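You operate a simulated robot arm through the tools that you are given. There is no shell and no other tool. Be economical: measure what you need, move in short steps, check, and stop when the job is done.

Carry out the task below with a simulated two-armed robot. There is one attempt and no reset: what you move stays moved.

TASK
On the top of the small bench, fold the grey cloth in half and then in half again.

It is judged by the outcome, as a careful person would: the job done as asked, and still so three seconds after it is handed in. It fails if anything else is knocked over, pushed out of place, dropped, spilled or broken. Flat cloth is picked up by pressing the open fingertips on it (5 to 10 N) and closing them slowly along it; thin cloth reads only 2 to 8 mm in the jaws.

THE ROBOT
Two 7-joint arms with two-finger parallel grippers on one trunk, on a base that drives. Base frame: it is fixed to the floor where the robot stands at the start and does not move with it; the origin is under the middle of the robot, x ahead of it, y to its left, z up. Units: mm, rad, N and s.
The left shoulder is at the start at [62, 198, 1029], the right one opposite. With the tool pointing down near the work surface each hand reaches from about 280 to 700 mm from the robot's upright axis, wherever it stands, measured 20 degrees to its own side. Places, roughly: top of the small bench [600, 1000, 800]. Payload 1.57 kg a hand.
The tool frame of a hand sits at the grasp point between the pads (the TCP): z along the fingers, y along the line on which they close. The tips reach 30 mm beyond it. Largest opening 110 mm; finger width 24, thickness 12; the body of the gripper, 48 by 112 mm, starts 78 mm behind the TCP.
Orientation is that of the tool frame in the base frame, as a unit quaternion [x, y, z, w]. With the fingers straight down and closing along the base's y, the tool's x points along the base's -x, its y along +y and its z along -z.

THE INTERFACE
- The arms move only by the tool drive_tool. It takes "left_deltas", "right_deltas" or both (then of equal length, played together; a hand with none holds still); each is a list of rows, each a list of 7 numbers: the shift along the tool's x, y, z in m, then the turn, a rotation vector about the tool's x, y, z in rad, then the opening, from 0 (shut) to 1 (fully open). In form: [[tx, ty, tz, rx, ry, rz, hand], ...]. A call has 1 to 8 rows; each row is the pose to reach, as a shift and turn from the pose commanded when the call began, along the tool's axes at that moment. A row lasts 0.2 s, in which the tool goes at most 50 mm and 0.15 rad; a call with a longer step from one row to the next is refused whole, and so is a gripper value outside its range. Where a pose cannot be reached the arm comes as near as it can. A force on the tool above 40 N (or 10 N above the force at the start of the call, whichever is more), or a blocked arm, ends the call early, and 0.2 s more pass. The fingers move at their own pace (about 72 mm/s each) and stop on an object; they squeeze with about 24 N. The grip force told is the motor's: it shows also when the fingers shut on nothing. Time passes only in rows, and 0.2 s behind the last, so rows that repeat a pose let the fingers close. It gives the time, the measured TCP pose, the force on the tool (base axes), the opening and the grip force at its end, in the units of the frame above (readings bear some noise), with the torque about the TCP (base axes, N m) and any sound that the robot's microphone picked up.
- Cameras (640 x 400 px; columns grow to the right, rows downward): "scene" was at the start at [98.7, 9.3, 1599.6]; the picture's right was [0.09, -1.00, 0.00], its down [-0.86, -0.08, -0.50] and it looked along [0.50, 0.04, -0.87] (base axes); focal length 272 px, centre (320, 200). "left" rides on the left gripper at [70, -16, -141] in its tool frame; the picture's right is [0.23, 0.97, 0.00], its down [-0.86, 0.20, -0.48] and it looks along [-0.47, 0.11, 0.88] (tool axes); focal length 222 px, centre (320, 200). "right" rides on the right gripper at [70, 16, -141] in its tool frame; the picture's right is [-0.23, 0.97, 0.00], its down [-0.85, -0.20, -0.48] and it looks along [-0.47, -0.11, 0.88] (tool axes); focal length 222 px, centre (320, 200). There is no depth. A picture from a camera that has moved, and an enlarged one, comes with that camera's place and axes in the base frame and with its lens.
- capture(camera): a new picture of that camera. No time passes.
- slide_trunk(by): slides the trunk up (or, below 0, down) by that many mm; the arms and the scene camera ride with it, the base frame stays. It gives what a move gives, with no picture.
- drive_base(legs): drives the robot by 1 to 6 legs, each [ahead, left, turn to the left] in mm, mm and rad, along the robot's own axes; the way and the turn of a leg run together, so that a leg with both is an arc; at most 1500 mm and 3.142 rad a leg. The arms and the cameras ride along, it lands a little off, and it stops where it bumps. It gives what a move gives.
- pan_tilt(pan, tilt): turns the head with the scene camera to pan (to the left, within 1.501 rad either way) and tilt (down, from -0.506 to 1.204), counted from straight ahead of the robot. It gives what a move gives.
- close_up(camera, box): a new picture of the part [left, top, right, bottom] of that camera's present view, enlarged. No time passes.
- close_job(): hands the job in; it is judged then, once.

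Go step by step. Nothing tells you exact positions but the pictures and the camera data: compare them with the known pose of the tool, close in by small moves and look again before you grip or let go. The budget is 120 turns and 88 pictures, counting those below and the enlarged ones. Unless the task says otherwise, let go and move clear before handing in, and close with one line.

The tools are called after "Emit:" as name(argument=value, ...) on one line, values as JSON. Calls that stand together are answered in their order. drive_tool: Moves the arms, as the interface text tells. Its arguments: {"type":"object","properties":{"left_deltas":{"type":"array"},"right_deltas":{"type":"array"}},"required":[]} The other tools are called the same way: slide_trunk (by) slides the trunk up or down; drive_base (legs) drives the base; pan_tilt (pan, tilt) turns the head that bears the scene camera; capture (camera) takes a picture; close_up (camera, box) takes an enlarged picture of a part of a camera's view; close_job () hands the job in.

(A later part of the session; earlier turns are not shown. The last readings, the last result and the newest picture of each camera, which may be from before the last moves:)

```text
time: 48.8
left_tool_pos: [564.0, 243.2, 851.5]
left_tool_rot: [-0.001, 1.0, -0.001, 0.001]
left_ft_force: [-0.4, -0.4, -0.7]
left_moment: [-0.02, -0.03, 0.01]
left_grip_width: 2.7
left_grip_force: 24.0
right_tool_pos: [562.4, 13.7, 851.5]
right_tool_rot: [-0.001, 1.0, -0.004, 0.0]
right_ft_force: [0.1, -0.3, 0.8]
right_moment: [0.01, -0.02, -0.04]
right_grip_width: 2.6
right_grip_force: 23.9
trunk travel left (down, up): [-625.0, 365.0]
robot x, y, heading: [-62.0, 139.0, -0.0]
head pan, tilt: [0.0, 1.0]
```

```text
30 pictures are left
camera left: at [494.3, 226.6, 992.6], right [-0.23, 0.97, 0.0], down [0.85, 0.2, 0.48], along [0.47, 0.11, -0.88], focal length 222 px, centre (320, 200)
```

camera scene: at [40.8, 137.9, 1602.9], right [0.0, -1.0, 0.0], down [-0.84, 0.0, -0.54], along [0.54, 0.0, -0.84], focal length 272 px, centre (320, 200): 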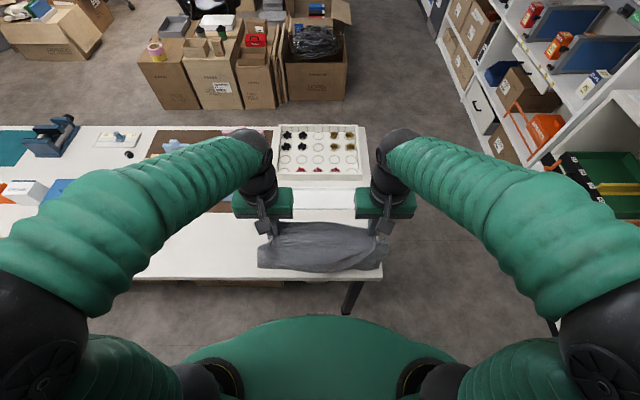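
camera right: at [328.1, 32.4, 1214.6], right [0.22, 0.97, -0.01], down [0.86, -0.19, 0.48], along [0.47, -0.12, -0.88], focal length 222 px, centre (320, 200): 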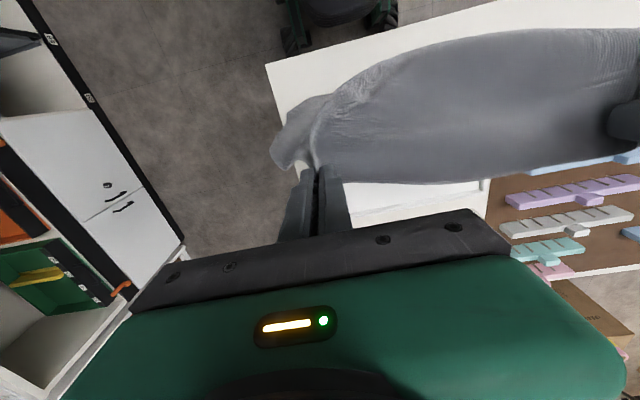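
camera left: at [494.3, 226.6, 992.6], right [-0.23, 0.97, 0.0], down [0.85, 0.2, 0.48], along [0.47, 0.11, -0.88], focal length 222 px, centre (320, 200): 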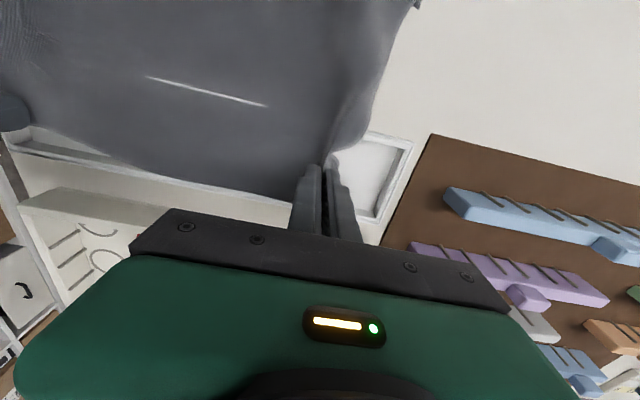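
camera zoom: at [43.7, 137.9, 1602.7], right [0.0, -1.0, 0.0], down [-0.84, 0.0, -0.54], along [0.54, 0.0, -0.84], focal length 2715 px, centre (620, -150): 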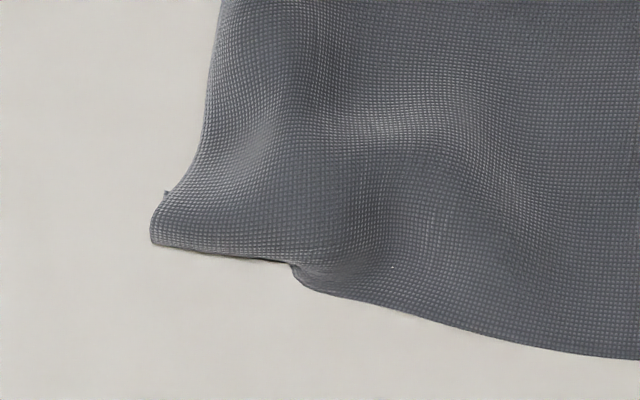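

The near-left corner is folded under. I'll lift the cloth to hang again so it drops open, then lay it with a little more pull.

Emit:
drive_tool(right_deltas=[[0.018, 0, -0.039, 0, 0, 0, 0], [0.048, 0, -0.074, 0, 0, 0, 0], [0.083, 0, -0.104, 0, 0, 0, 0], [0.118, 0, -0.134, 0, 0, 0, 0], [0.153, 0, -0.159, 0, 0, 0, 0], [0.188, 0, -0.184, 0, 0, 0, 0], [0.205, 0, -0.219, 0, 0, 0, 0], [0.205, 0, -0.23, 0, 0, 0, 0]], left_deltas=[[0.018, 0, -0.039, 0, 0, 0, 0], [0.048, 0, -0.074, 0, 0, 0, 0], [0.083, 0, -0.104, 0, 0, 0, 0], [0.118, 0, -0.134, 0, 0, 0, 0], [0.153, 0, -0.159, 0, 0, 0, 0], [0.188, 0, -0.184, 0, 0, 0, 0], [0.205, 0, -0.219, 0, 0, 0, 0], [0.205, 0, -0.23, 0, 0, 0, 0]])

Emit:
drive_tool(right_deltas=[[0, -0.003, 0, 0, 0, 0, 0], [0, -0.005, 0.0, 0, 0, 0, 0], [0, -0.005, 0.01, 0, 0, 0, 0], [0, -0.005, 0.025, 0, 0, 0, 0], [0, -0.005, 0.04, 0, 0, 0, 0], [0, -0.005, 0.05, 0, 0, 0, 0]], left_deltas=[[0, 0.003, 0, 0, 0, 0, 0], [0, 0.005, 0, 0, 0, 0, 0], [0, 0.005, 0.01, 0, 0, 0, 0], [0, 0.005, 0.025, 0, 0, 0, 0], [0, 0.005, 0.04, 0, 0, 0, 0], [0, 0.005, 0.05, 0, 0, 0, 0]])

Emit:
close_up(camera="scene", box=[220, 170, 420, 300])

```text
time: 50.6
left_tool_pos: [358.5, 244.5, 1080.3]
left_tool_rot: [0.0, 1.0, -0.001, 0.001]
left_ft_force: [0.1, -0.6, -0.6]
left_moment: [-0.02, 0.0, 0.01]
left_grip_width: 2.6
left_grip_force: 23.8
right_tool_pos: [356.5, 15.6, 1079.8]
right_tool_rot: [-0.002, 1.0, -0.005, -0.001]
right_ft_force: [0.6, 0.7, 0.0]
right_moment: [0.01, 0.0, -0.01]
right_grip_width: 2.9
right_grip_force: 24.1
trunk travel left (down, up): [-625.0, 365.0]
robot x, y, heading: [-58.3, 137.4, 0.001]
head pan, tilt: [0.0, 1.0]
```

```text
time: 52.0
left_tool_pos: [358.0, 247.3, 1030.3]
left_tool_rot: [0.0, 1.0, -0.002, 0.002]
left_ft_force: [-0.4, -17.1, -1.0]
left_moment: [-0.44, 0.03, -0.09]
left_grip_width: 2.8
left_grip_force: 24.1
right_tool_pos: [358.0, 10.5, 1029.7]
right_tool_rot: [-0.001, 1.0, -0.005, 0.001]
right_ft_force: [0.4, 16.3, 1.1]
right_moment: [0.53, -0.02, -0.08]
right_grip_width: 2.7
right_grip_force: 23.8
trunk travel left (down, up): [-625.0, 365.0]
robot x, y, heading: [-59.9, 138.5, 0.004]
head pan, tilt: [0.0, 1.0]
```

```text
3.08 times, centred on (320, 235) of scene
camera zoom: at [42.1, 137.9, 1602.8], right [0.0, -1.0, 0.0], down [-0.84, 0.0, -0.54], along [0.54, 0.0, -0.84], focal length 836 px, centre (320, 92)
```

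zoom: 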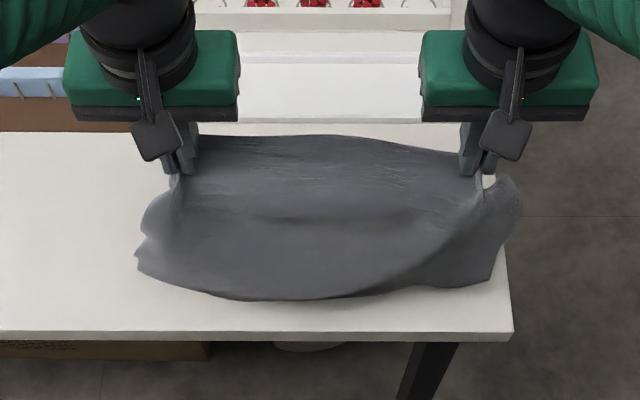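

Emit:
drive_tool(right_deltas=[[-0.027, 0.003, 0.012, 0, 0, 0, 0], [-0.057, 0.004, 0.032, 0, 0, 0, 0], [-0.087, 0.004, 0.06, 0, 0, 0, 0], [-0.117, 0.004, 0.09, 0, 0, 0, 0], [-0.147, 0.004, 0.125, 0, 0, 0, 0], [-0.172, 0.004, 0.158, 0, 0, 0, 0], [-0.195, 0.004, 0.178, 0, 0, 0, 0], [-0.21, 0.004, 0.18, 0, 0, 0, 0]], left_deltas=[[-0.027, -0.003, 0.012, 0, 0, 0, 0], [-0.057, -0.004, 0.032, 0, 0, 0, 0], [-0.087, -0.004, 0.06, 0, 0, 0, 0], [-0.117, -0.004, 0.09, 0, 0, 0, 0], [-0.147, -0.004, 0.125, 0, 0, 0, 0], [-0.172, -0.004, 0.158, 0, 0, 0, 0], [-0.195, -0.004, 0.178, 0, 0, 0, 0], [-0.21, -0.004, 0.18, 0, 0, 0, 0]])

Emit:
close_up(camera="scene", box=[220, 170, 420, 300])

```text
time: 53.8
left_tool_pos: [568.9, 243.8, 849.0]
left_tool_rot: [-0.001, 1.0, -0.001, 0.003]
left_ft_force: [0.0, -0.9, 0.5]
left_moment: [0.03, -0.02, -0.01]
left_grip_width: 2.6
left_grip_force: 23.5
right_tool_pos: [568.1, 15.3, 853.0]
right_tool_rot: [-0.002, 1.0, -0.005, 0.0]
right_ft_force: [-0.9, 0.4, -0.8]
right_moment: [0.02, 0.03, 0.04]
right_grip_width: 2.8
right_grip_force: 24.6
trunk travel left (down, up): [-625.0, 365.0]
robot x, y, heading: [-65.7, 136.4, -0.005]
head pan, tilt: [0.0, 1.0]
```

```text
3.08 times, centred on (320, 235) of scene
camera zoom: at [45.1, 137.9, 1602.6], right [0.0, -1.0, 0.0], down [-0.84, 0.0, -0.54], along [0.54, 0.0, -0.84], focal length 836 px, centre (320, 92)
```

zoom: 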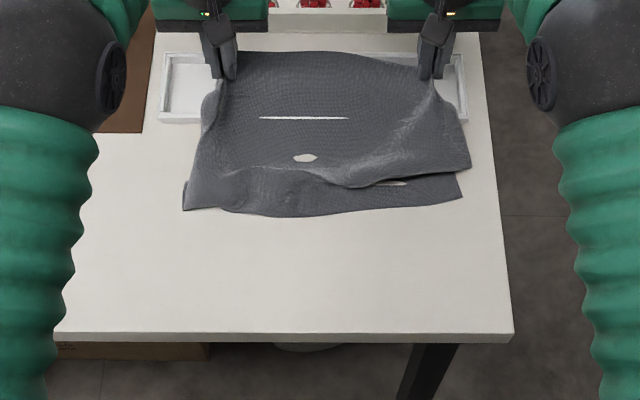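

The corner is free now, but the bottom edge slid further and left a pleat. I'll lift once more and start farther back, so the sliding leaves the near edge where I want it and the final pull straightens the pleat.

Emit:
drive_tool(right_deltas=[[0.018, 0, -0.035, 0, 0, 0, 0], [0.048, 0, -0.068, 0, 0, 0, 0], [0.083, 0, -0.095, 0, 0, 0, 0], [0.12, 0, -0.12, 0, 0, 0, 0], [0.158, 0, -0.142, 0, 0, 0, 0], [0.195, 0, -0.165, 0, 0, 0, 0], [0.228, 0, -0.195, 0, 0, 0, 0], [0.25, 0, -0.22, 0, 0, 0, 0]], left_deltas=[[0.018, 0, -0.035, 0, 0, 0, 0], [0.048, 0, -0.068, 0, 0, 0, 0], [0.083, 0, -0.095, 0, 0, 0, 0], [0.12, 0, -0.12, 0, 0, 0, 0], [0.158, 0, -0.142, 0, 0, 0, 0], [0.195, 0, -0.165, 0, 0, 0, 0], [0.228, 0, -0.195, 0, 0, 0, 0], [0.25, 0, -0.22, 0, 0, 0, 0]])

Emit:
drive_tool(right_deltas=[[0, 0, 0, 0, 0, 0, 0], [0, 0, 0.0, 0, 0, 0, 0], [0, 0, 0.01, 0, 0, 0, 0], [0, 0, 0.02, 0, 0, 0, 0], [0, 0, 0.035, 0, 0, 0, 0], [0, 0, 0.05, 0, 0, 0, 0], [0, 0, 0.05, 0, 0, 0, 0]], left_deltas=[[0, 0, 0, 0, 0, 0, 0], [0, 0, 0, 0, 0, 0, 0], [0, 0, 0.01, 0, 0, 0, 0], [0, 0, 0.02, 0, 0, 0, 0], [0, 0, 0.035, 0, 0, 0, 0], [0, 0, 0.05, 0, 0, 0, 0], [0, 0, 0.05, 0, 0, 0, 0]])

Emit:
drive_tool(right_deltas=[[-0.025, 0, 0.02, 0, 0, 0, 0], [-0.05, 0, 0.042, 0, 0, 0, 0], [-0.075, 0, 0.066, 0, 0, 0, 0], [-0.1, 0, 0.09, 0, 0, 0, 0], [-0.125, 0, 0.115, 0, 0, 0, 0], [-0.15, 0, 0.14, 0, 0, 0, 0], [-0.175, 0, 0.16, 0, 0, 0, 0], [-0.2, 0, 0.17, 0, 0, 0, 0]], left_deltas=[[-0.025, 0, 0.02, 0, 0, 0, 0], [-0.05, 0, 0.042, 0, 0, 0, 0], [-0.075, 0, 0.066, 0, 0, 0, 0], [-0.1, 0, 0.09, 0, 0, 0, 0], [-0.125, 0, 0.115, 0, 0, 0, 0], [-0.15, 0, 0.14, 0, 0, 0, 0], [-0.175, 0, 0.16, 0, 0, 0, 0], [-0.2, 0, 0.17, 0, 0, 0, 0]])

Emit:
close_up(camera="scene", box=[220, 170, 420, 300])

```text
time: 55.6
left_tool_pos: [316.4, 244.0, 1069.5]
left_tool_rot: [0.0, 1.0, -0.001, 0.002]
left_ft_force: [-0.3, -0.3, 0.5]
left_moment: [-0.05, -0.04, -0.01]
left_grip_width: 2.6
left_grip_force: 24.2
right_tool_pos: [316.5, 15.8, 1071.2]
right_tool_rot: [-0.002, 1.0, -0.005, 0.001]
right_ft_force: [-0.9, 0.4, 0.4]
right_moment: [0.01, -0.04, 0.0]
right_grip_width: 2.3
right_grip_force: 23.9
trunk travel left (down, up): [-625.0, 365.0]
robot x, y, heading: [-59.2, 136.0, 0.001]
head pan, tilt: [0.0, 1.0]
```

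```text
time: 57.2
left_tool_pos: [316.1, 243.9, 1020.5]
left_tool_rot: [0.0, 1.0, 0.0, 0.002]
left_ft_force: [-0.1, -0.7, -0.2]
left_moment: [0.02, -0.02, 0.0]
left_grip_width: 2.8
left_grip_force: 24.2
right_tool_pos: [316.1, 13.8, 1019.2]
right_tool_rot: [-0.002, 1.0, -0.004, 0.001]
right_ft_force: [-0.3, 0.2, -0.2]
right_moment: [0.03, 0.02, 0.02]
right_grip_width: 2.5
right_grip_force: 24.3
trunk travel left (down, up): [-625.0, 365.0]
robot x, y, heading: [-58.9, 136.2, 0.0]
head pan, tilt: [0.0, 1.0]
```

```text
time: 59.0
left_tool_pos: [520.7, 243.0, 847.8]
left_tool_rot: [0.0, 1.0, -0.001, 0.001]
left_ft_force: [-0.1, -1.2, 0.6]
left_moment: [-0.01, 0.0, -0.03]
left_grip_width: 2.4
left_grip_force: 24.3
right_tool_pos: [519.1, 13.9, 848.9]
right_tool_rot: [-0.002, 1.0, -0.004, -0.001]
right_ft_force: [0.5, 0.7, -0.1]
right_moment: [0.05, 0.04, -0.01]
right_grip_width: 2.8
right_grip_force: 23.8
trunk travel left (down, up): [-625.0, 365.0]
robot x, y, heading: [-61.0, 133.7, 0.002]
head pan, tilt: [0.0, 1.0]
```

```text
3.08 times, centred on (320, 235) of scene
camera zoom: at [46.5, 137.9, 1602.5], right [0.0, -1.0, 0.0], down [-0.84, 0.0, -0.54], along [0.54, 0.0, -0.84], focal length 836 px, centre (320, 92)
```

zoom: 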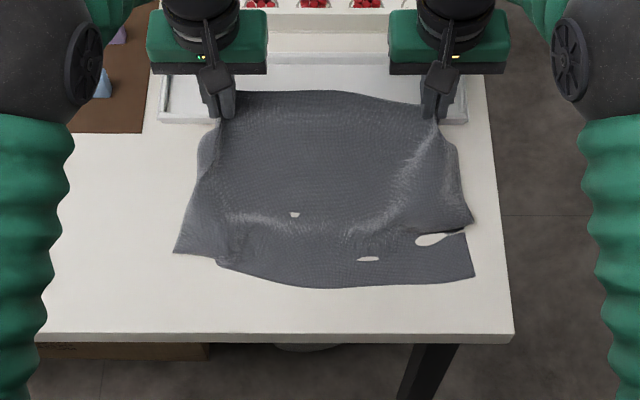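

Nearly flat, with the near edge at about x 345. A final 30 mm pull should take out the rest.

Emit:
drive_tool(right_deltas=[[-0.01, 0, 0, 0, 0, 0, 0], [-0.02, 0, 0, 0, 0, 0, 0], [-0.03, 0, 0.0, 0, 0, 0, 0], [-0.034, 0, 0.008, 0, 0, 0, 0], [-0.034, 0, 0.016, 0, 0, 0, 0]], left_deltas=[[-0.01, 0, 0, 0, 0, 0, 0], [-0.02, 0, 0, 0, 0, 0, 0], [-0.03, 0, 0.0, 0, 0, 0, 0], [-0.034, 0, 0.008, 0, 0, 0, 0], [-0.034, 0, 0.016, 0, 0, 0, 0]])

Emit:
close_up(camera="scene", box=[220, 170, 420, 300])

```text
time: 60.2
left_tool_pos: [552.9, 242.5, 834.3]
left_tool_rot: [0.0, 1.0, 0.0, 0.002]
left_ft_force: [-0.2, -1.5, 0.1]
left_moment: [-0.07, 0.0, -0.01]
left_grip_width: 2.8
left_grip_force: 24.1
right_tool_pos: [550.9, 12.4, 835.4]
right_tool_rot: [-0.002, 1.0, -0.004, -0.001]
right_ft_force: [-0.5, 1.6, 0.0]
right_moment: [0.06, 0.01, 0.04]
right_grip_width: 2.6
right_grip_force: 23.6
trunk travel left (down, up): [-625.0, 365.0]
robot x, y, heading: [-61.5, 131.6, 0.004]
head pan, tilt: [0.0, 1.0]
```

```text
3.08 times, centred on (320, 235) of scene
camera zoom: at [44.3, 137.8, 1602.7], right [0.0, -1.0, 0.0], down [-0.84, 0.0, -0.54], along [0.54, 0.0, -0.84], focal length 836 px, centre (320, 92)
```

zoom: 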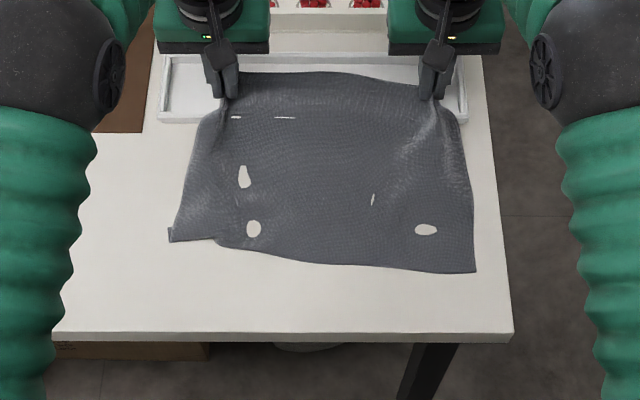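

The cloth lies flat enough (the pale specks look like rendering artefacts). I'll release, rise, and turn both grippers 90° so they close along x for the midline pinch.

Emit:
drive_tool(right_deltas=[[0, 0, 0.006, 0, 0, 0, 0.1], [0, 0, 0.006, 0, 0, 0, 0.25], [0, 0, -0.02, 0, 0, 0, 0.25], [0, 0, -0.06, 0, 0, 0, 0.25], [0, 0, -0.1, 0, 0, -0.14, 0.25], [0.02, -0.02, -0.1, 0, 0, -0.28, 0.25], [0.04, -0.04, -0.1, 0, 0, -0.42, 0.25], [0.06, -0.06, -0.1, 0, 0, -0.56, 0.25]], left_deltas=[[0, 0, 0.006, 0, 0, 0, 0.1], [0, 0, 0.006, 0, 0, 0, 0.25], [0, 0, -0.02, 0, 0, 0, 0.25], [0, 0, -0.06, 0, 0, 0, 0.25], [0, 0, -0.1, 0, 0, 0.14, 0.25], [0.02, 0.02, -0.1, 0, 0, 0.28, 0.25], [0.04, 0.04, -0.1, 0, 0, 0.42, 0.25], [0.06, 0.06, -0.1, 0, 0, 0.56, 0.25]])

Emit:
drive_tool(right_deltas=[[0, 0, 0, 0, 0, -0.14, 0.36], [0, 0, 0, 0, 0, -0.28, 0.36], [0, 0, 0, 0, 0, -0.42, 0.36], [0, 0, 0, 0, 0, -0.56, 0.36], [0, 0, 0, 0, 0, -0.7, 0.36], [0, 0, 0, 0, 0, -0.84, 0.36], [0, 0, 0, 0, 0, -0.98, 0.36], [0, 0, 0, 0, 0, -1.01, 0.36]], left_deltas=[[0, 0, 0, 0, 0, 0.14, 0.36], [0, 0, 0, 0, 0, 0.28, 0.36], [0, 0, 0, 0, 0, 0.42, 0.36], [0, 0, 0, 0, 0, 0.56, 0.36], [0, 0, 0, 0, 0, 0.7, 0.36], [0, 0, 0, 0, 0, 0.84, 0.36], [0, 0, 0, 0, 0, 0.98, 0.36], [0, 0, 0, 0, 0, 1.01, 0.36]])

Emit:
close_up(camera="scene", box=[220, 170, 420, 300])

```text
time: 62.0
left_tool_pos: [489.9, 302.6, 934.9]
left_tool_rot: [0.277, 0.961, 0.0, 0.003]
left_ft_force: [0.6, 0.6, 0.5]
left_moment: [-0.03, 0.03, 0.0]
left_grip_width: 27.5
left_grip_force: 0.1
right_tool_pos: [488.6, -47.4, 936.7]
right_tool_rot: [-0.279, 0.96, -0.004, 0.0]
right_ft_force: [0.1, 0.2, 0.1]
right_moment: [-0.03, 0.0, 0.01]
right_grip_width: 27.4
right_grip_force: 0.0
trunk travel left (down, up): [-625.0, 365.0]
robot x, y, heading: [-62.3, 134.5, 0.005]
head pan, tilt: [0.0, 1.0]
```

```text
time: 63.8
left_tool_pos: [491.7, 304.2, 933.5]
left_tool_rot: [0.707, 0.707, 0.001, 0.002]
left_ft_force: [-0.5, -0.2, 0.3]
left_moment: [0.02, 0.02, -0.03]
left_grip_width: 39.6
left_grip_force: 0.1
right_tool_pos: [491.3, -46.9, 935.2]
right_tool_rot: [0.709, -0.705, 0.003, 0.004]
right_ft_force: [0.4, -0.2, 0.6]
right_moment: [0.01, 0.02, -0.02]
right_grip_width: 39.4
right_grip_force: 0.1
trunk travel left (down, up): [-625.0, 365.0]
robot x, y, heading: [-60.0, 136.4, 0.004]
head pan, tilt: [0.0, 1.0]
```

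```text
3.08 times, centred on (320, 235) of scene
camera zoom: at [43.4, 137.9, 1602.7], right [0.0, -1.0, 0.0], down [-0.84, 0.0, -0.54], along [0.54, 0.0, -0.84], focal length 836 px, centre (320, 92)
```

zoom: 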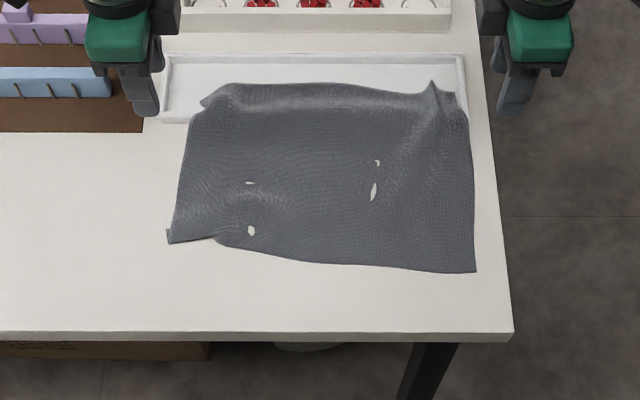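

Grippers are turned. The midline runs from about (463, 286) to (459, −26), so I'll hover at its ends: left (463, 272), right (459, −12).

Emit:
drive_tool(right_deltas=[[-0.012, 0.011, 0.025, 0, 0, 0, 0.36], [-0.024, 0.022, 0.05, 0, 0, 0, 0.36], [-0.035, 0.032, 0.075, 0, 0, 0, 0.36], [-0.035, 0.032, 0.095, 0, 0, 0, 0.36]], left_deltas=[[-0.011, -0.01, 0.025, 0, 0, 0, 0.36], [-0.022, -0.02, 0.05, 0, 0, 0, 0.36], [-0.032, -0.028, 0.075, 0, 0, 0, 0.36], [-0.032, -0.028, 0.094, 0, 0, 0, 0.36]])

Emit:
close_up(camera="left", box=[180, 60, 460, 230])

Emit:
close_up(camera="right", box=[180, 60, 460, 230])

```text
time: 64.8
left_tool_pos: [465.9, 270.3, 838.7]
left_tool_rot: [0.707, 0.707, 0.0, 0.002]
left_ft_force: [0.8, 0.1, -0.7]
left_moment: [0.03, 0.0, -0.01]
left_grip_width: 39.6
left_grip_force: 0.0
right_tool_pos: [463.1, -12.9, 838.7]
right_tool_rot: [0.709, -0.705, 0.003, 0.002]
right_ft_force: [0.4, -0.5, 0.6]
right_moment: [-0.03, 0.02, 0.0]
right_grip_width: 39.6
right_grip_force: 0.0
trunk travel left (down, up): [-625.0, 365.0]
robot x, y, heading: [-57.1, 137.6, 0.002]
head pan, tilt: [0.0, 1.0]
```

```text
2.29 times, centred on (320, 145) of left
camera zoom: at [449.7, 339.5, 980.2], right [0.97, 0.23, 0.0], down [0.2, -0.85, 0.48], along [0.11, -0.47, -0.88], focal length 508 px, centre (320, 326)
```

zoom: 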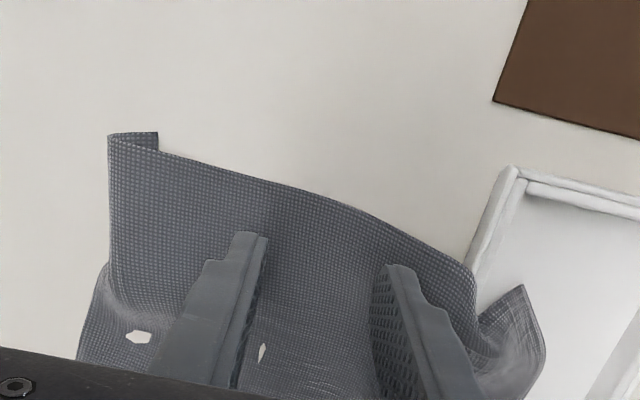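

```text
2.29 times, centred on (320, 145) of right
camera zoom: at [444.1, -81.4, 981.2], right [-0.97, 0.23, 0.0], down [0.2, 0.86, 0.47], along [0.11, 0.46, -0.88], focal length 508 px, centre (320, 326)
```

zoom: 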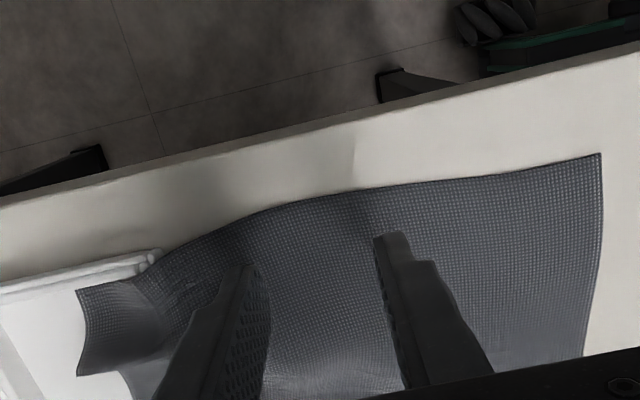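

The left edge is at y 293 and the right edge at y −33. I'll adjust to left (474, 278) and right (467, −20) and go down to contact.

Emit:
drive_tool(right_deltas=[[0.007, -0.004, 0.008, 0, 0, 0, 0.36], [0.007, -0.004, 0.016, 0, 0, 0, 0.36], [0.007, -0.004, 0.022, 0, 0, 0, 0.36]], left_deltas=[[0.008, 0.008, 0.008, 0, 0, 0, 0.36], [0.008, 0.008, 0.016, 0, 0, 0, 0.36], [0.008, 0.008, 0.022, 0, 0, 0, 0.36]])

Emit:
drive_tool(right_deltas=[[0, 0, 0.001, 0, 0, 0, 0.36], [0, 0, 0.0025, 0, 0, 0, 0.36]], left_deltas=[[0, 0, 0.001, 0, 0, 0, 0.36], [0, 0, 0.0025, 0, 0, 0, 0.36]])

```text
time: 65.6
left_tool_pos: [472.9, 278.9, 819.4]
left_tool_rot: [0.707, 0.707, 0.001, 0.002]
left_ft_force: [-0.2, -0.5, -0.7]
left_moment: [0.0, 0.04, -0.03]
left_grip_width: 39.8
left_grip_force: 0.1
right_tool_pos: [464.4, -20.7, 818.3]
right_tool_rot: [0.707, -0.707, 0.003, 0.002]
right_ft_force: [-0.3, 0.9, -0.3]
right_moment: [0.0, 0.01, -0.01]
right_grip_width: 39.4
right_grip_force: 0.0
trunk travel left (down, up): [-625.0, 365.0]
robot x, y, heading: [-61.8, 133.4, -0.0]
head pan, tilt: [0.0, 1.0]
```

```text
time: 66.2
left_tool_pos: [473.1, 278.3, 815.3]
left_tool_rot: [0.707, 0.707, 0.001, 0.002]
left_ft_force: [0.2, -0.4, 0.6]
left_moment: [-0.01, -0.01, 0.02]
left_grip_width: 39.5
left_grip_force: 0.1
right_tool_pos: [464.2, -19.6, 814.6]
right_tool_rot: [0.707, -0.707, 0.004, 0.003]
right_ft_force: [0.0, 0.3, -0.5]
right_moment: [-0.04, 0.02, 0.02]
right_grip_width: 39.3
right_grip_force: 0.1
trunk travel left (down, up): [-625.0, 365.0]
robot x, y, heading: [-62.9, 134.1, 0.007]
head pan, tilt: [0.0, 1.0]
```

Emit:
drive_tool(right_deltas=[[0, 0, 0.001, 0, 0, 0, 0.36], [0, 0, 0.002, 0, 0, 0, 0.36]], left_deltas=[[0, 0, 0.001, 0, 0, 0, 0.36], [0, 0, 0.002, 0, 0, 0, 0.36]])

Emit:
drive_tool(right_deltas=[[0, 0, 0.0005, 0, 0, 0, 0.36], [0, 0, 0.001, 0, 0, 0, 0.36]], left_deltas=[[0, 0, 0.0005, 0, 0, 0, 0.36], [0, 0, 0.001, 0, 0, 0, 0.36]])

```text
time: 66.8
left_tool_pos: [472.5, 278.4, 813.5]
left_tool_rot: [0.707, 0.707, 0.0, 0.002]
left_ft_force: [0.5, -0.3, 0.3]
left_moment: [-0.03, 0.01, -0.01]
left_grip_width: 39.6
left_grip_force: 0.1
right_tool_pos: [463.9, -19.7, 813.1]
right_tool_rot: [0.708, -0.706, 0.004, 0.003]
right_ft_force: [1.2, 0.0, 0.3]
right_moment: [0.0, 0.01, 0.0]
right_grip_width: 39.4
right_grip_force: 0.0
trunk travel left (down, up): [-625.0, 365.0]
robot x, y, heading: [-59.3, 137.8, 0.004]
head pan, tilt: [0.0, 1.0]
```

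```text
time: 67.4
left_tool_pos: [471.8, 279.5, 813.9]
left_tool_rot: [0.707, 0.708, 0.001, 0.002]
left_ft_force: [0.1, 0.4, 0.3]
left_moment: [-0.01, -0.01, 0.06]
left_grip_width: 39.4
left_grip_force: 0.0
right_tool_pos: [462.8, -19.2, 811.8]
right_tool_rot: [0.708, -0.706, 0.003, 0.003]
right_ft_force: [0.7, 0.8, 2.5]
right_moment: [0.02, 0.02, 0.0]
right_grip_width: 39.7
right_grip_force: 0.1
trunk travel left (down, up): [-625.0, 365.0]
robot x, y, heading: [-61.4, 138.1, 0.002]
head pan, tilt: [0.0, 1.0]
```

Emit:
drive_tool(right_deltas=[[0, 0, 0.0005, 0, 0, 0, 0.36], [0, 0, 0.0007, 0, 0, 0, 0.36], [0, 0, 0.0007, 0, 0, 0, 0.34]], left_deltas=[[0, 0, 0.001, 0, 0, 0, 0.36], [0, 0, 0.002, 0, 0, 0, 0.36], [0, 0, 0.002, 0, 0, 0, 0.34]])

```text
time: 68.2
left_tool_pos: [472.8, 279.9, 811.5]
left_tool_rot: [0.707, 0.707, 0.002, 0.003]
left_ft_force: [0.3, 0.4, 14.7]
left_moment: [-0.02, 0.23, -0.03]
left_grip_width: 36.7
left_grip_force: 0.0
right_tool_pos: [462.4, -19.2, 812.5]
right_tool_rot: [0.707, -0.707, 0.004, 0.003]
right_ft_force: [0.3, 0.7, -0.2]
right_moment: [0.0, -0.02, 0.03]
right_grip_width: 37.5
right_grip_force: 0.2
trunk travel left (down, up): [-625.0, 365.0]
robot x, y, heading: [-58.4, 133.4, -0.001]
head pan, tilt: [0.0, 1.0]
```

Emit:
drive_tool(right_deltas=[[0, 0, 0.0008, 0, 0, 0, 0.34], [0, 0, 0.0012, 0, 0, 0, 0.33], [0, 0, 0.0012, 0, 0, 0, 0.31]], left_deltas=[[0, 0, -0.0005, 0, 0, 0, 0.34], [0, 0, -0.0005, 0, 0, 0, 0.33], [0, 0, -0.0005, 0, 0, 0, 0.31]])

Emit:
drive_tool(right_deltas=[[0, 0, 0.0003, 0, 0, 0, 0.27], [0, 0, 0.0003, 0, 0, 0, 0.23], [0, 0, 0.0003, 0, 0, 0, 0.19]], left_deltas=[[0, 0, 0, 0, 0, 0, 0.27], [0, 0, 0, 0, 0, 0, 0.23], [0, 0, 0, 0, 0, 0, 0.19]])

Emit:
close_up(camera="left", box=[180, 60, 460, 230])

Emit:
close_up(camera="right", box=[180, 60, 460, 230])

```text
time: 69.0
left_tool_pos: [470.6, 280.0, 811.3]
left_tool_rot: [0.707, 0.707, 0.001, 0.002]
left_ft_force: [-0.5, 0.7, 13.1]
left_moment: [0.01, 0.18, 0.03]
left_grip_width: 33.2
left_grip_force: 0.1
right_tool_pos: [462.1, -19.6, 811.0]
right_tool_rot: [0.708, -0.706, 0.005, 0.001]
right_ft_force: [0.5, 0.0, 7.7]
right_moment: [0.03, 0.08, 0.03]
right_grip_width: 33.2
right_grip_force: 0.0
trunk travel left (down, up): [-625.0, 365.0]
robot x, y, heading: [-60.0, 138.2, -0.001]
head pan, tilt: [0.0, 1.0]
```

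```text
time: 69.8
left_tool_pos: [471.4, 279.4, 812.0]
left_tool_rot: [0.707, 0.707, 0.0, 0.003]
left_ft_force: [0.2, -0.6, 10.3]
left_moment: [-0.07, 0.08, -0.04]
left_grip_width: 20.6
left_grip_force: 0.0
right_tool_pos: [462.0, -18.8, 812.0]
right_tool_rot: [0.708, -0.706, 0.004, 0.002]
right_ft_force: [0.4, 0.9, 14.1]
right_moment: [-0.07, -0.02, -0.01]
right_grip_width: 20.9
right_grip_force: 0.1
trunk travel left (down, up): [-625.0, 365.0]
robot x, y, heading: [-54.4, 134.9, 0.004]
head pan, tilt: [0.0, 1.0]
```

```text
2.29 times, centred on (320, 145) of left
camera zoom: at [454.8, 348.4, 952.2], right [0.97, 0.23, 0.01], down [0.2, -0.85, 0.48], along [0.11, -0.47, -0.88], focal length 508 px, centre (320, 326)
```

zoom: 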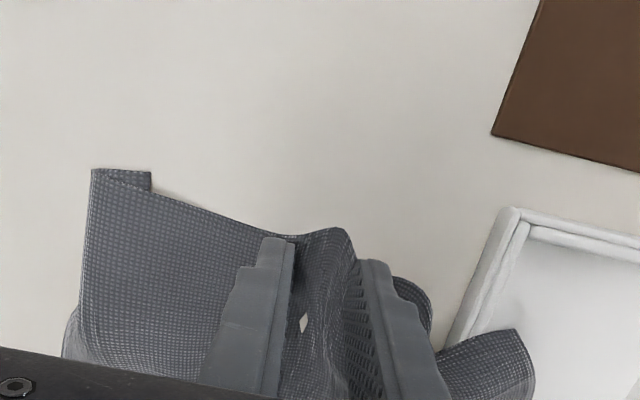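

```text
2.29 times, centred on (320, 145) of right
camera zoom: at [443.9, -88.5, 953.5], right [-0.97, 0.22, -0.01], down [0.2, 0.86, 0.47], along [0.11, 0.46, -0.88], focal length 508 px, centre (320, 326)
```

zoom: 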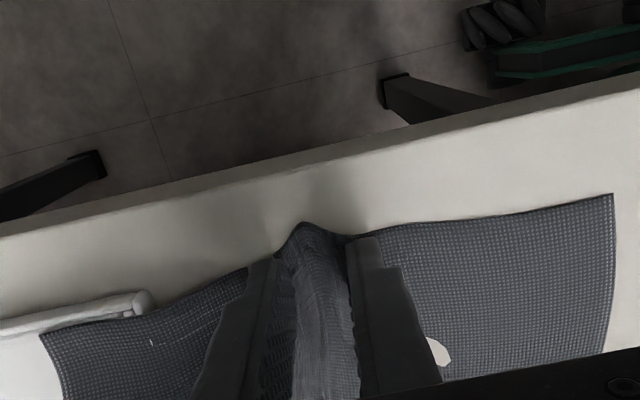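

Both fingers have raised a proper ridge along the midline. I'll close fully and test with a lift.

Emit:
drive_tool(right_deltas=[[0, 0, 0, 0, 0, 0, 0.14], [0, 0, 0, 0, 0, 0, 0.09], [0, 0, 0, 0, 0, 0, 0.04], [0, 0, 0, 0, 0, 0, 0], [0, 0, 0, 0, 0, 0, 0], [0, 0, -0.02, 0, 0, 0, 0], [0, 0, -0.05, 0, 0, 0, 0], [0, 0, -0.08, 0, 0, 0, 0]], left_deltas=[[0, 0, 0, 0, 0, 0, 0.14], [0, 0, 0, 0, 0, 0, 0.09], [0, 0, 0, 0, 0, 0, 0.04], [0, 0, 0, 0, 0, 0, 0], [0, 0, 0, 0, 0, 0, 0], [0, 0, -0.02, 0, 0, 0, 0], [0, 0, -0.05, 0, 0, 0, 0], [0, 0, -0.08, 0, 0, 0, 0]])

Emit:
capture(camera="scene")

```text
time: 71.6
left_tool_pos: [469.7, 279.9, 893.0]
left_tool_rot: [0.707, 0.707, 0.0, 0.002]
left_ft_force: [0.7, -0.3, -0.4]
left_moment: [-0.01, 0.0, 0.03]
left_grip_width: 1.7
left_grip_force: 23.2
right_tool_pos: [463.1, -19.0, 892.0]
right_tool_rot: [0.708, -0.707, 0.003, 0.004]
right_ft_force: [-0.1, 0.5, -0.4]
right_moment: [0.01, 0.0, 0.05]
right_grip_width: 2.4
right_grip_force: 24.3
trunk travel left (down, up): [-625.0, 365.0]
robot x, y, heading: [-58.6, 134.6, 0.001]
head pan, tilt: [0.0, 1.0]
```

```text
20 pictures are left
camera scene: at [41.7, 138.2, 1602.7], right [0.0, -1.0, 0.0], down [-0.84, 0.0, -0.54], along [0.54, 0.0, -0.84], focal length 272 px, centre (320, 200)
```

scene: 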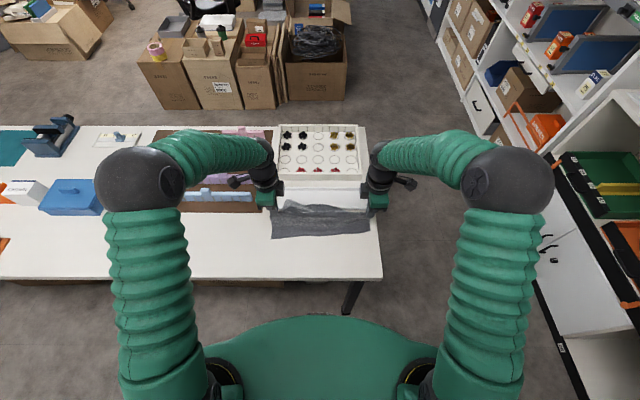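

Both hold the midline ridge (1.7 and 2.4 mm), and the halves hang down. I'll lift clear, settle the cloth and bring it back to x ≈ 370.

Emit:
drive_tool(right_deltas=[[0.0, 0, -0.035, 0, 0, 0, 0], [0.002, 0.01, -0.065, 0, 0, 0, 0], [0.003, 0.035, -0.08, 0, 0, 0, 0], [0.003, 0.06, -0.08, 0, 0, 0, 0], [0.003, 0.08, -0.08, 0, 0, 0, 0], [0.003, 0.09, -0.08, 0, 0, 0, 0], [0.003, 0.09, -0.08, 0, 0, 0, 0], [0.003, 0.09, -0.08, 0, 0, 0, 0]], left_deltas=[[0.0, 0, -0.035, 0, 0, 0, 0], [0.002, -0.012, -0.065, 0, 0, 0, 0], [0.003, -0.041, -0.08, 0, 0, 0, 0], [0.003, -0.066, -0.08, 0, 0, 0, 0], [0.003, -0.086, -0.08, 0, 0, 0, 0], [0.003, -0.097, -0.08, 0, 0, 0, 0], [0.003, -0.097, -0.08, 0, 0, 0, 0], [0.003, -0.097, -0.08, 0, 0, 0, 0]])

Emit:
close_up(camera="scene", box=[220, 170, 420, 300])

Emit:
capture(camera="left")

```text
time: 73.4
left_tool_pos: [373.8, 283.4, 972.2]
left_tool_rot: [0.707, 0.707, 0.001, 0.002]
left_ft_force: [0.0, -2.2, -0.1]
left_moment: [-0.06, 0.0, -0.02]
left_grip_width: 1.9
left_grip_force: 24.1
right_tool_pos: [372.5, -21.8, 969.2]
right_tool_rot: [0.708, -0.706, 0.003, 0.002]
right_ft_force: [-0.1, 2.9, -0.6]
right_moment: [0.06, 0.01, 0.01]
right_grip_width: 2.7
right_grip_force: 24.6
trunk travel left (down, up): [-625.0, 365.0]
robot x, y, heading: [-60.3, 134.3, 0.004]
head pan, tilt: [0.0, 1.0]
```

```text
3.08 times, centred on (320, 235) of scene
camera zoom: at [41.9, 137.9, 1602.8], right [0.0, -1.0, 0.0], down [-0.84, 0.0, -0.54], along [0.54, 0.0, -0.84], focal length 836 px, centre (320, 92)
```

zoom: 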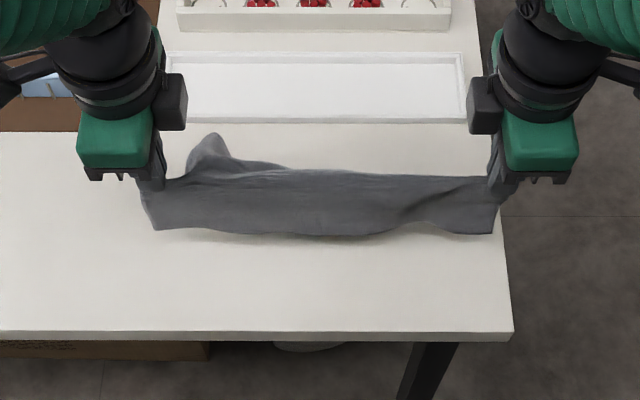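

```text
18 pictures are left
camera left: at [357.7, 351.8, 1112.0], right [0.97, 0.23, 0.0], down [0.2, -0.85, 0.48], along [0.11, -0.47, -0.88], focal length 222 px, centre (320, 200)
```

left: 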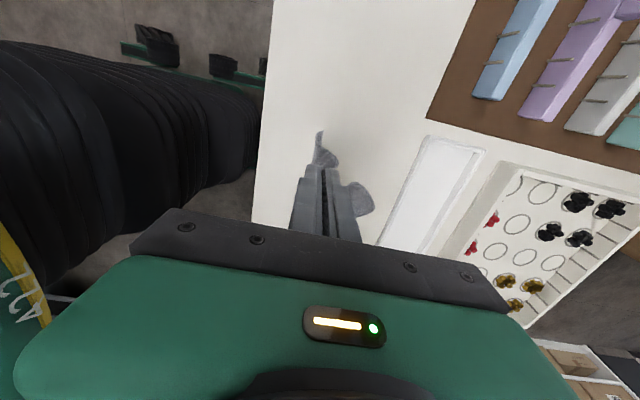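

It hangs folded like a curtain, with only one far-left corner sticking out. A small shake should let that corner drop.

Emit:
drive_tool(right_deltas=[[0, -0.045, 0, 0, 0, 0, 0], [0, 0, -0.01, 0, 0, 0, 0], [0, -0.045, 0, 0, 0, 0, 0], [0, 0, -0.02, 0, 0, 0, 0], [0, 0, 0, 0, 0, 0, 0], [0, 0, 0, 0, 0, 0, 0], [0, 0, 0, 0, 0, 0, 0]], left_deltas=[[0, 0.045, 0, 0, 0, 0, 0], [0, 0, -0.01, 0, 0, 0, 0], [0, 0.045, 0, 0, 0, 0, 0], [0, 0, -0.02, 0, 0, 0, 0], [0, 0, 0, 0, 0, 0, 0], [0, 0, 0, 0, 0, 0, 0], [0, 0, 0, 0, 0, 0, 0]])

Emit:
close_up(camera="scene", box=[220, 170, 420, 300])

```text
time: 75.0
left_tool_pos: [374.0, 282.0, 971.9]
left_tool_rot: [0.707, 0.707, 0.002, 0.003]
left_ft_force: [-0.4, -4.4, -0.8]
left_moment: [-0.11, 0.03, 0.0]
left_grip_width: 2.0
left_grip_force: 23.5
right_tool_pos: [371.5, -23.5, 971.8]
right_tool_rot: [0.709, -0.706, 0.005, 0.002]
right_ft_force: [-0.1, 3.4, -0.4]
right_moment: [0.05, 0.01, 0.02]
right_grip_width: 2.9
right_grip_force: 23.9
trunk travel left (down, up): [-625.0, 365.0]
robot x, y, heading: [-60.3, 136.2, -0.003]
head pan, tilt: [0.0, 1.0]
```

```text
3.08 times, centred on (320, 235) of scene
camera zoom: at [39.3, 137.8, 1603.0], right [0.0, -1.0, 0.0], down [-0.84, 0.0, -0.54], along [0.54, 0.0, -0.84], focal length 836 px, centre (320, 92)
```

zoom: 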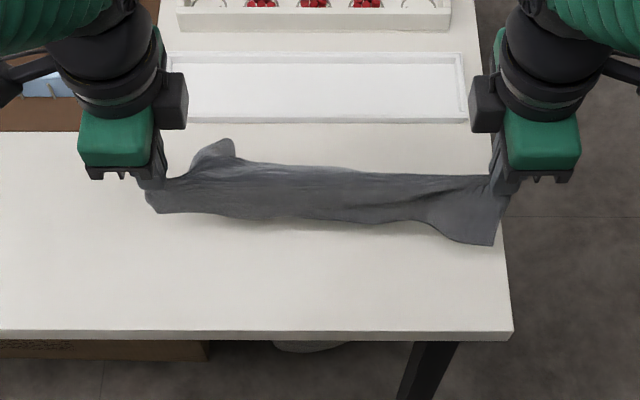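

I'll lay it with the crease coming toward the robot, so the poking corner ends up on the upper layer. First move ahead to x ≈ 457 and lower until the free edges touch.

Emit:
drive_tool(right_deltas=[[0, -0.015, 0, 0, 0, 0, 0], [0, -0.035, 0, 0, 0, 0, 0], [0, -0.06, 0, 0, 0, 0, 0], [0, -0.078, 0, 0, 0, 0, 0], [0, -0.085, 0.01, 0, 0, 0, 0], [0, -0.085, 0.022, 0, 0, 0, 0], [0, -0.085, 0.034, 0, 0, 0, 0], [0, -0.085, 0.04, 0, 0, 0, 0]], left_deltas=[[0, 0.015, 0, 0, 0, 0, 0], [0, 0.035, 0, 0, 0, 0, 0], [0, 0.06, 0, 0, 0, 0, 0], [0, 0.078, 0, 0, 0, 0, 0], [0, 0.085, 0.01, 0, 0, 0, 0], [0, 0.085, 0.022, 0, 0, 0, 0], [0, 0.085, 0.034, 0, 0, 0, 0], [0, 0.085, 0.04, 0, 0, 0, 0]])

Emit:
drive_tool(right_deltas=[[0, 0.016, 0.01, 0, 0, 0, 0], [0, 0.034, 0.022, 0, 0, 0, 0], [0, 0.053, 0.038, 0, 0, 0, 0], [0, 0.072, 0.056, 0, 0, 0, 0], [0, 0.091, 0.076, 0, 0, 0, 0], [0, 0.108, 0.092, 0, 0, 0, 0], [0, 0.122, 0.1, 0, 0, 0, 0], [0, 0.132, 0.104, 0, 0, 0, 0]], left_deltas=[[0, -0.016, 0.01, 0, 0, 0, 0], [0, -0.034, 0.022, 0, 0, 0, 0], [0, -0.053, 0.038, 0, 0, 0, 0], [0, -0.072, 0.056, 0, 0, 0, 0], [0, -0.091, 0.076, 0, 0, 0, 0], [0, -0.108, 0.092, 0, 0, 0, 0], [0, -0.122, 0.1, 0, 0, 0, 0], [0, -0.132, 0.104, 0, 0, 0, 0]])

Emit:
close_up(camera="scene", box=[220, 170, 420, 300])

```text
time: 76.8
left_tool_pos: [461.1, 282.6, 932.0]
left_tool_rot: [0.707, 0.707, 0.0, 0.002]
left_ft_force: [-1.4, -4.0, 0.2]
left_moment: [-0.09, -0.03, 0.02]
left_grip_width: 1.8
left_grip_force: 24.2
right_tool_pos: [458.8, -22.1, 929.0]
right_tool_rot: [0.708, -0.706, 0.003, 0.003]
right_ft_force: [-0.6, 2.0, -0.6]
right_moment: [0.06, -0.03, -0.01]
right_grip_width: 2.7
right_grip_force: 23.8
trunk travel left (down, up): [-625.0, 365.0]
robot x, y, heading: [-60.1, 133.4, -0.0]
head pan, tilt: [0.0, 1.0]
```

```text
time: 78.6
left_tool_pos: [328.5, 282.4, 827.1]
left_tool_rot: [0.707, 0.707, 0.0, 0.003]
left_ft_force: [0.7, -3.7, 0.6]
left_moment: [-0.11, 0.0, 0.03]
left_grip_width: 2.0
left_grip_force: 23.5
right_tool_pos: [324.9, -23.9, 826.5]
right_tool_rot: [0.708, -0.706, 0.004, 0.002]
right_ft_force: [0.2, 3.9, -0.5]
right_moment: [0.04, 0.03, 0.05]
right_grip_width: 2.6
right_grip_force: 23.8
trunk travel left (down, up): [-625.0, 365.0]
robot x, y, heading: [-57.9, 133.3, 0.003]
head pan, tilt: [0.0, 1.0]
```

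```text
3.08 times, centred on (320, 235) of scene
camera zoom: at [41.9, 137.9, 1602.8], right [0.0, -1.0, 0.0], down [-0.84, 0.0, -0.54], along [0.54, 0.0, -0.84], focal length 836 px, centre (320, 92)
```

zoom: 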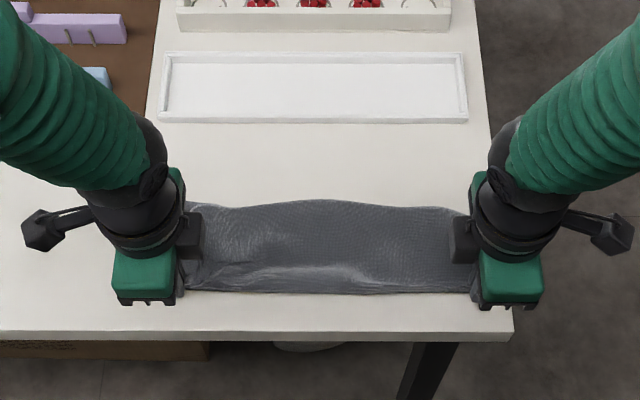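

Excellent: the cloth is folded in half cleanly, with the crease at x ≈ 328 and the free edges away. For the second fold I'll carry the right end of the crease over to the left end with the right hand, which needs the base farther left. I'll lower, release and rise.

Emit:
drive_tool(right_deltas=[[0, 0, 0.005, 0, 0, 0, 0], [0, 0, 0.01, 0, 0, 0, 0], [0, 0, 0.01, 0, 0, 0, 0.1], [0, 0, 0.01, 0, 0, 0, 0.2], [0, 0, -0.02, 0, 0, 0, 0.2], [0, 0, -0.06, 0, 0, 0, 0.2], [0, 0, -0.1, 0, 0, 0, 0.2], [0, 0, -0.13, 0, 0, 0, 0.2]], left_deltas=[[0, 0, 0.005, 0, 0, 0, 0], [0, 0, 0.01, 0, 0, 0, 0], [0, 0, 0.01, 0, 0, 0, 0.1], [0, 0, 0.01, 0, 0, 0, 0.2], [0, 0, -0.02, 0, 0, 0, 0.2], [0, 0, -0.06, 0, 0, 0, 0.2], [0, 0, -0.1, 0, 0, 0, 0.2], [0, 0, -0.13, 0, 0, 0, 0.2]])

Emit:
drive_base(legs=[[0, 215, 0]])

Emit:
close_up(camera="scene", box=[290, 170, 490, 300])

```text
time: 80.4
left_tool_pos: [325.6, 284.4, 957.2]
left_tool_rot: [0.707, 0.707, 0.002, 0.002]
left_ft_force: [0.4, 0.1, -0.1]
left_moment: [-0.03, 0.0, 0.03]
left_grip_width: 21.8
left_grip_force: 0.1
right_tool_pos: [325.0, -23.5, 956.0]
right_tool_rot: [0.708, -0.707, 0.005, 0.003]
right_ft_force: [0.3, -0.4, -0.1]
right_moment: [0.01, 0.02, 0.02]
right_grip_width: 22.2
right_grip_force: 0.0
trunk travel left (down, up): [-625.0, 365.0]
robot x, y, heading: [-63.3, 138.9, -0.001]
head pan, tilt: [0.0, 1.0]
```

```text
time: 82.0
left_tool_pos: [329.8, 492.5, 956.9]
left_tool_rot: [0.709, 0.705, 0.002, 0.001]
left_ft_force: [0.4, -0.1, -0.5]
left_moment: [0.0, 0.02, -0.02]
left_grip_width: 21.9
left_grip_force: 0.0
right_tool_pos: [326.2, 185.6, 955.5]
right_tool_rot: [-0.707, 0.708, -0.002, -0.001]
right_ft_force: [-0.5, -0.1, 0.0]
right_moment: [0.05, 0.0, 0.01]
right_grip_width: 21.8
right_grip_force: 0.0
trunk travel left (down, up): [-625.0, 365.0]
robot x, y, heading: [-59.1, 347.5, 0.003]
head pan, tilt: [0.0, 1.0]
```

```text
3.08 times, centred on (390, 235) of scene
camera zoom: at [41.5, 344.2, 1602.8], right [0.0, -1.0, -0.01], down [-0.84, 0.0, -0.54], along [0.54, 0.0, -0.84], focal length 836 px, centre (105, 92)
```

zoom: 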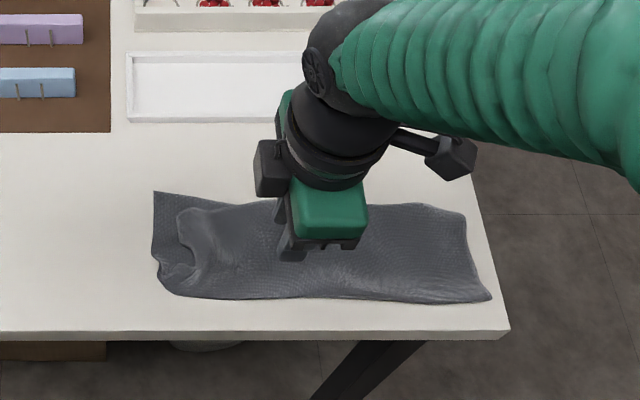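

The folded cloth spans x 320–420 and y −40 to 290. I'll move the right hand over the crease's right end at (338, −26).

Emit:
drive_tool(right_deltas=[[0.04, -0.012, 0, 0, 0, 0, 0.33], [0.08, -0.012, 0, 0, 0, 0, 0.33], [0.12, -0.012, 0.02, 0, 0, 0, 0.33], [0.16, -0.012, 0.045, 0, 0, 0, 0.33], [0.195, -0.012, 0.07, 0, 0, 0, 0.33], [0.212, -0.012, 0.105, 0, 0, 0, 0.33], [0.212, -0.012, 0.125, 0, 0, 0, 0.33]])

Emit:
close_up(camera="right", box=[180, 60, 460, 230])

```text
time: 83.6
left_tool_pos: [327.9, 495.5, 956.5]
left_tool_rot: [0.709, 0.705, 0.001, 0.002]
left_ft_force: [0.9, -0.4, 0.1]
left_moment: [0.01, 0.0, -0.02]
left_grip_width: 22.1
left_grip_force: 0.0
right_tool_pos: [338.1, -24.2, 830.2]
right_tool_rot: [-0.706, 0.708, -0.003, -0.003]
right_ft_force: [-0.4, -0.6, 0.0]
right_moment: [-0.03, -0.01, 0.02]
right_grip_width: 36.4
right_grip_force: 0.2
trunk travel left (down, up): [-625.0, 365.0]
robot x, y, heading: [-59.8, 352.9, 0.003]
head pan, tilt: [0.0, 1.0]
```

```text
2.29 times, centred on (320, 145) of right
camera zoom: at [319.9, -92.7, 973.5], right [-0.97, 0.23, 0.0], down [0.2, 0.86, 0.47], along [0.11, 0.46, -0.88], focal length 508 px, centre (320, 326)
```

zoom: 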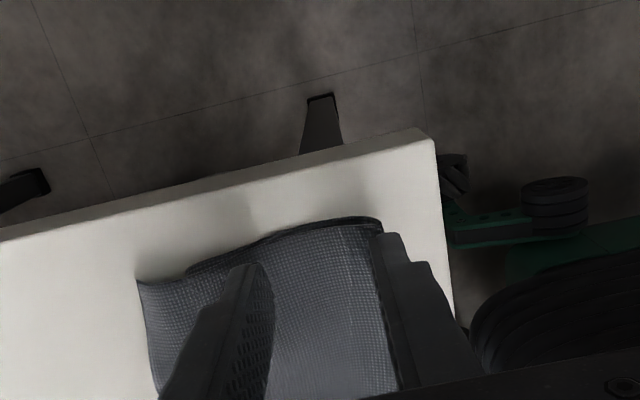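

The fingers straddle the crease corner well. Descending to contact.

Emit:
drive_tool(right_deltas=[[0, 0, 0.008, 0, 0, 0, 0.33], [0, 0, 0.015, 0, 0, 0, 0.33], [0, 0, 0.0165, 0, 0, 0, 0.33]])

Emit:
drive_tool(right_deltas=[[0, 0, 0.001, 0, 0, 0, 0.33], [0, 0, 0.002, 0, 0, 0, 0.33]])

```text
time: 84.4
left_tool_pos: [328.2, 496.9, 956.5]
left_tool_rot: [0.708, 0.706, 0.001, 0.002]
left_ft_force: [-0.2, -0.3, -0.2]
left_moment: [-0.03, 0.01, 0.0]
left_grip_width: 21.7
left_grip_force: 0.1
right_tool_pos: [337.0, -21.6, 816.1]
right_tool_rot: [-0.706, 0.708, -0.003, -0.002]
right_ft_force: [0.5, 0.4, 0.3]
right_moment: [0.01, -0.03, -0.01]
right_grip_width: 36.2
right_grip_force: 0.1
trunk travel left (down, up): [-625.0, 365.0]
robot x, y, heading: [-63.6, 351.6, -0.001]
head pan, tilt: [0.0, 1.0]
```

```text
time: 85.0
left_tool_pos: [328.4, 496.5, 957.8]
left_tool_rot: [0.709, 0.706, 0.001, 0.003]
left_ft_force: [-0.4, 0.1, -0.2]
left_moment: [0.0, -0.01, 0.02]
left_grip_width: 21.9
left_grip_force: 0.1
right_tool_pos: [337.3, -22.2, 812.8]
right_tool_rot: [-0.706, 0.708, -0.004, -0.002]
right_ft_force: [-0.3, -0.6, 2.4]
right_moment: [0.02, -0.03, 0.0]
right_grip_width: 36.4
right_grip_force: 0.0
trunk travel left (down, up): [-625.0, 365.0]
robot x, y, heading: [-60.2, 349.6, -0.003]
head pan, tilt: [0.0, 1.0]
```

Emit:
drive_tool(right_deltas=[[0, 0, 0.001, 0, 0, 0, 0.33], [0, 0, 0.0013, 0, 0, 0, 0.3], [0, 0, 0.0013, 0, 0, 0, 0.26]])

Emit:
drive_tool(right_deltas=[[0, 0, 0, 0, 0, 0, 0.22], [0, 0, 0, 0, 0, 0, 0.18], [0, 0, 0, 0, 0, 0, 0.14], [0, 0, 0, 0, 0, 0, 0.1], [0, 0, 0, 0, 0, 0, 0.06], [0, 0, 0, 0, 0, 0, 0.02], [0, 0, 0, 0, 0, 0, 0], [0, 0, 0, 0, 0, 0, 0]])

```text
time: 85.8
left_tool_pos: [327.6, 498.2, 957.0]
left_tool_rot: [0.709, 0.705, 0.001, 0.003]
left_ft_force: [-0.3, 0.3, 0.1]
left_moment: [0.06, -0.02, -0.03]
left_grip_width: 21.9
left_grip_force: 0.1
right_tool_pos: [336.1, -22.7, 812.5]
right_tool_rot: [-0.706, 0.708, -0.005, -0.003]
right_ft_force: [1.3, -0.5, 13.1]
right_moment: [0.04, -0.17, -0.01]
right_grip_width: 28.0
right_grip_force: 0.1
trunk travel left (down, up): [-625.0, 365.0]
robot x, y, heading: [-57.8, 352.2, -0.003]
head pan, tilt: [0.0, 1.0]
```

```text
time: 87.6
left_tool_pos: [327.5, 497.8, 958.3]
left_tool_rot: [0.708, 0.706, 0.001, 0.003]
left_ft_force: [0.1, -0.9, -0.2]
left_moment: [0.02, -0.01, -0.02]
left_grip_width: 21.7
left_grip_force: 0.1
right_tool_pos: [335.9, -22.8, 812.3]
right_tool_rot: [-0.706, 0.708, -0.004, -0.003]
right_ft_force: [1.5, -0.3, 16.0]
right_moment: [0.11, -0.08, 0.01]
right_grip_width: 11.9
right_grip_force: 23.7
trunk travel left (down, up): [-625.0, 365.0]
robot x, y, heading: [-62.0, 350.9, -0.0]
head pan, tilt: [0.0, 1.0]
```

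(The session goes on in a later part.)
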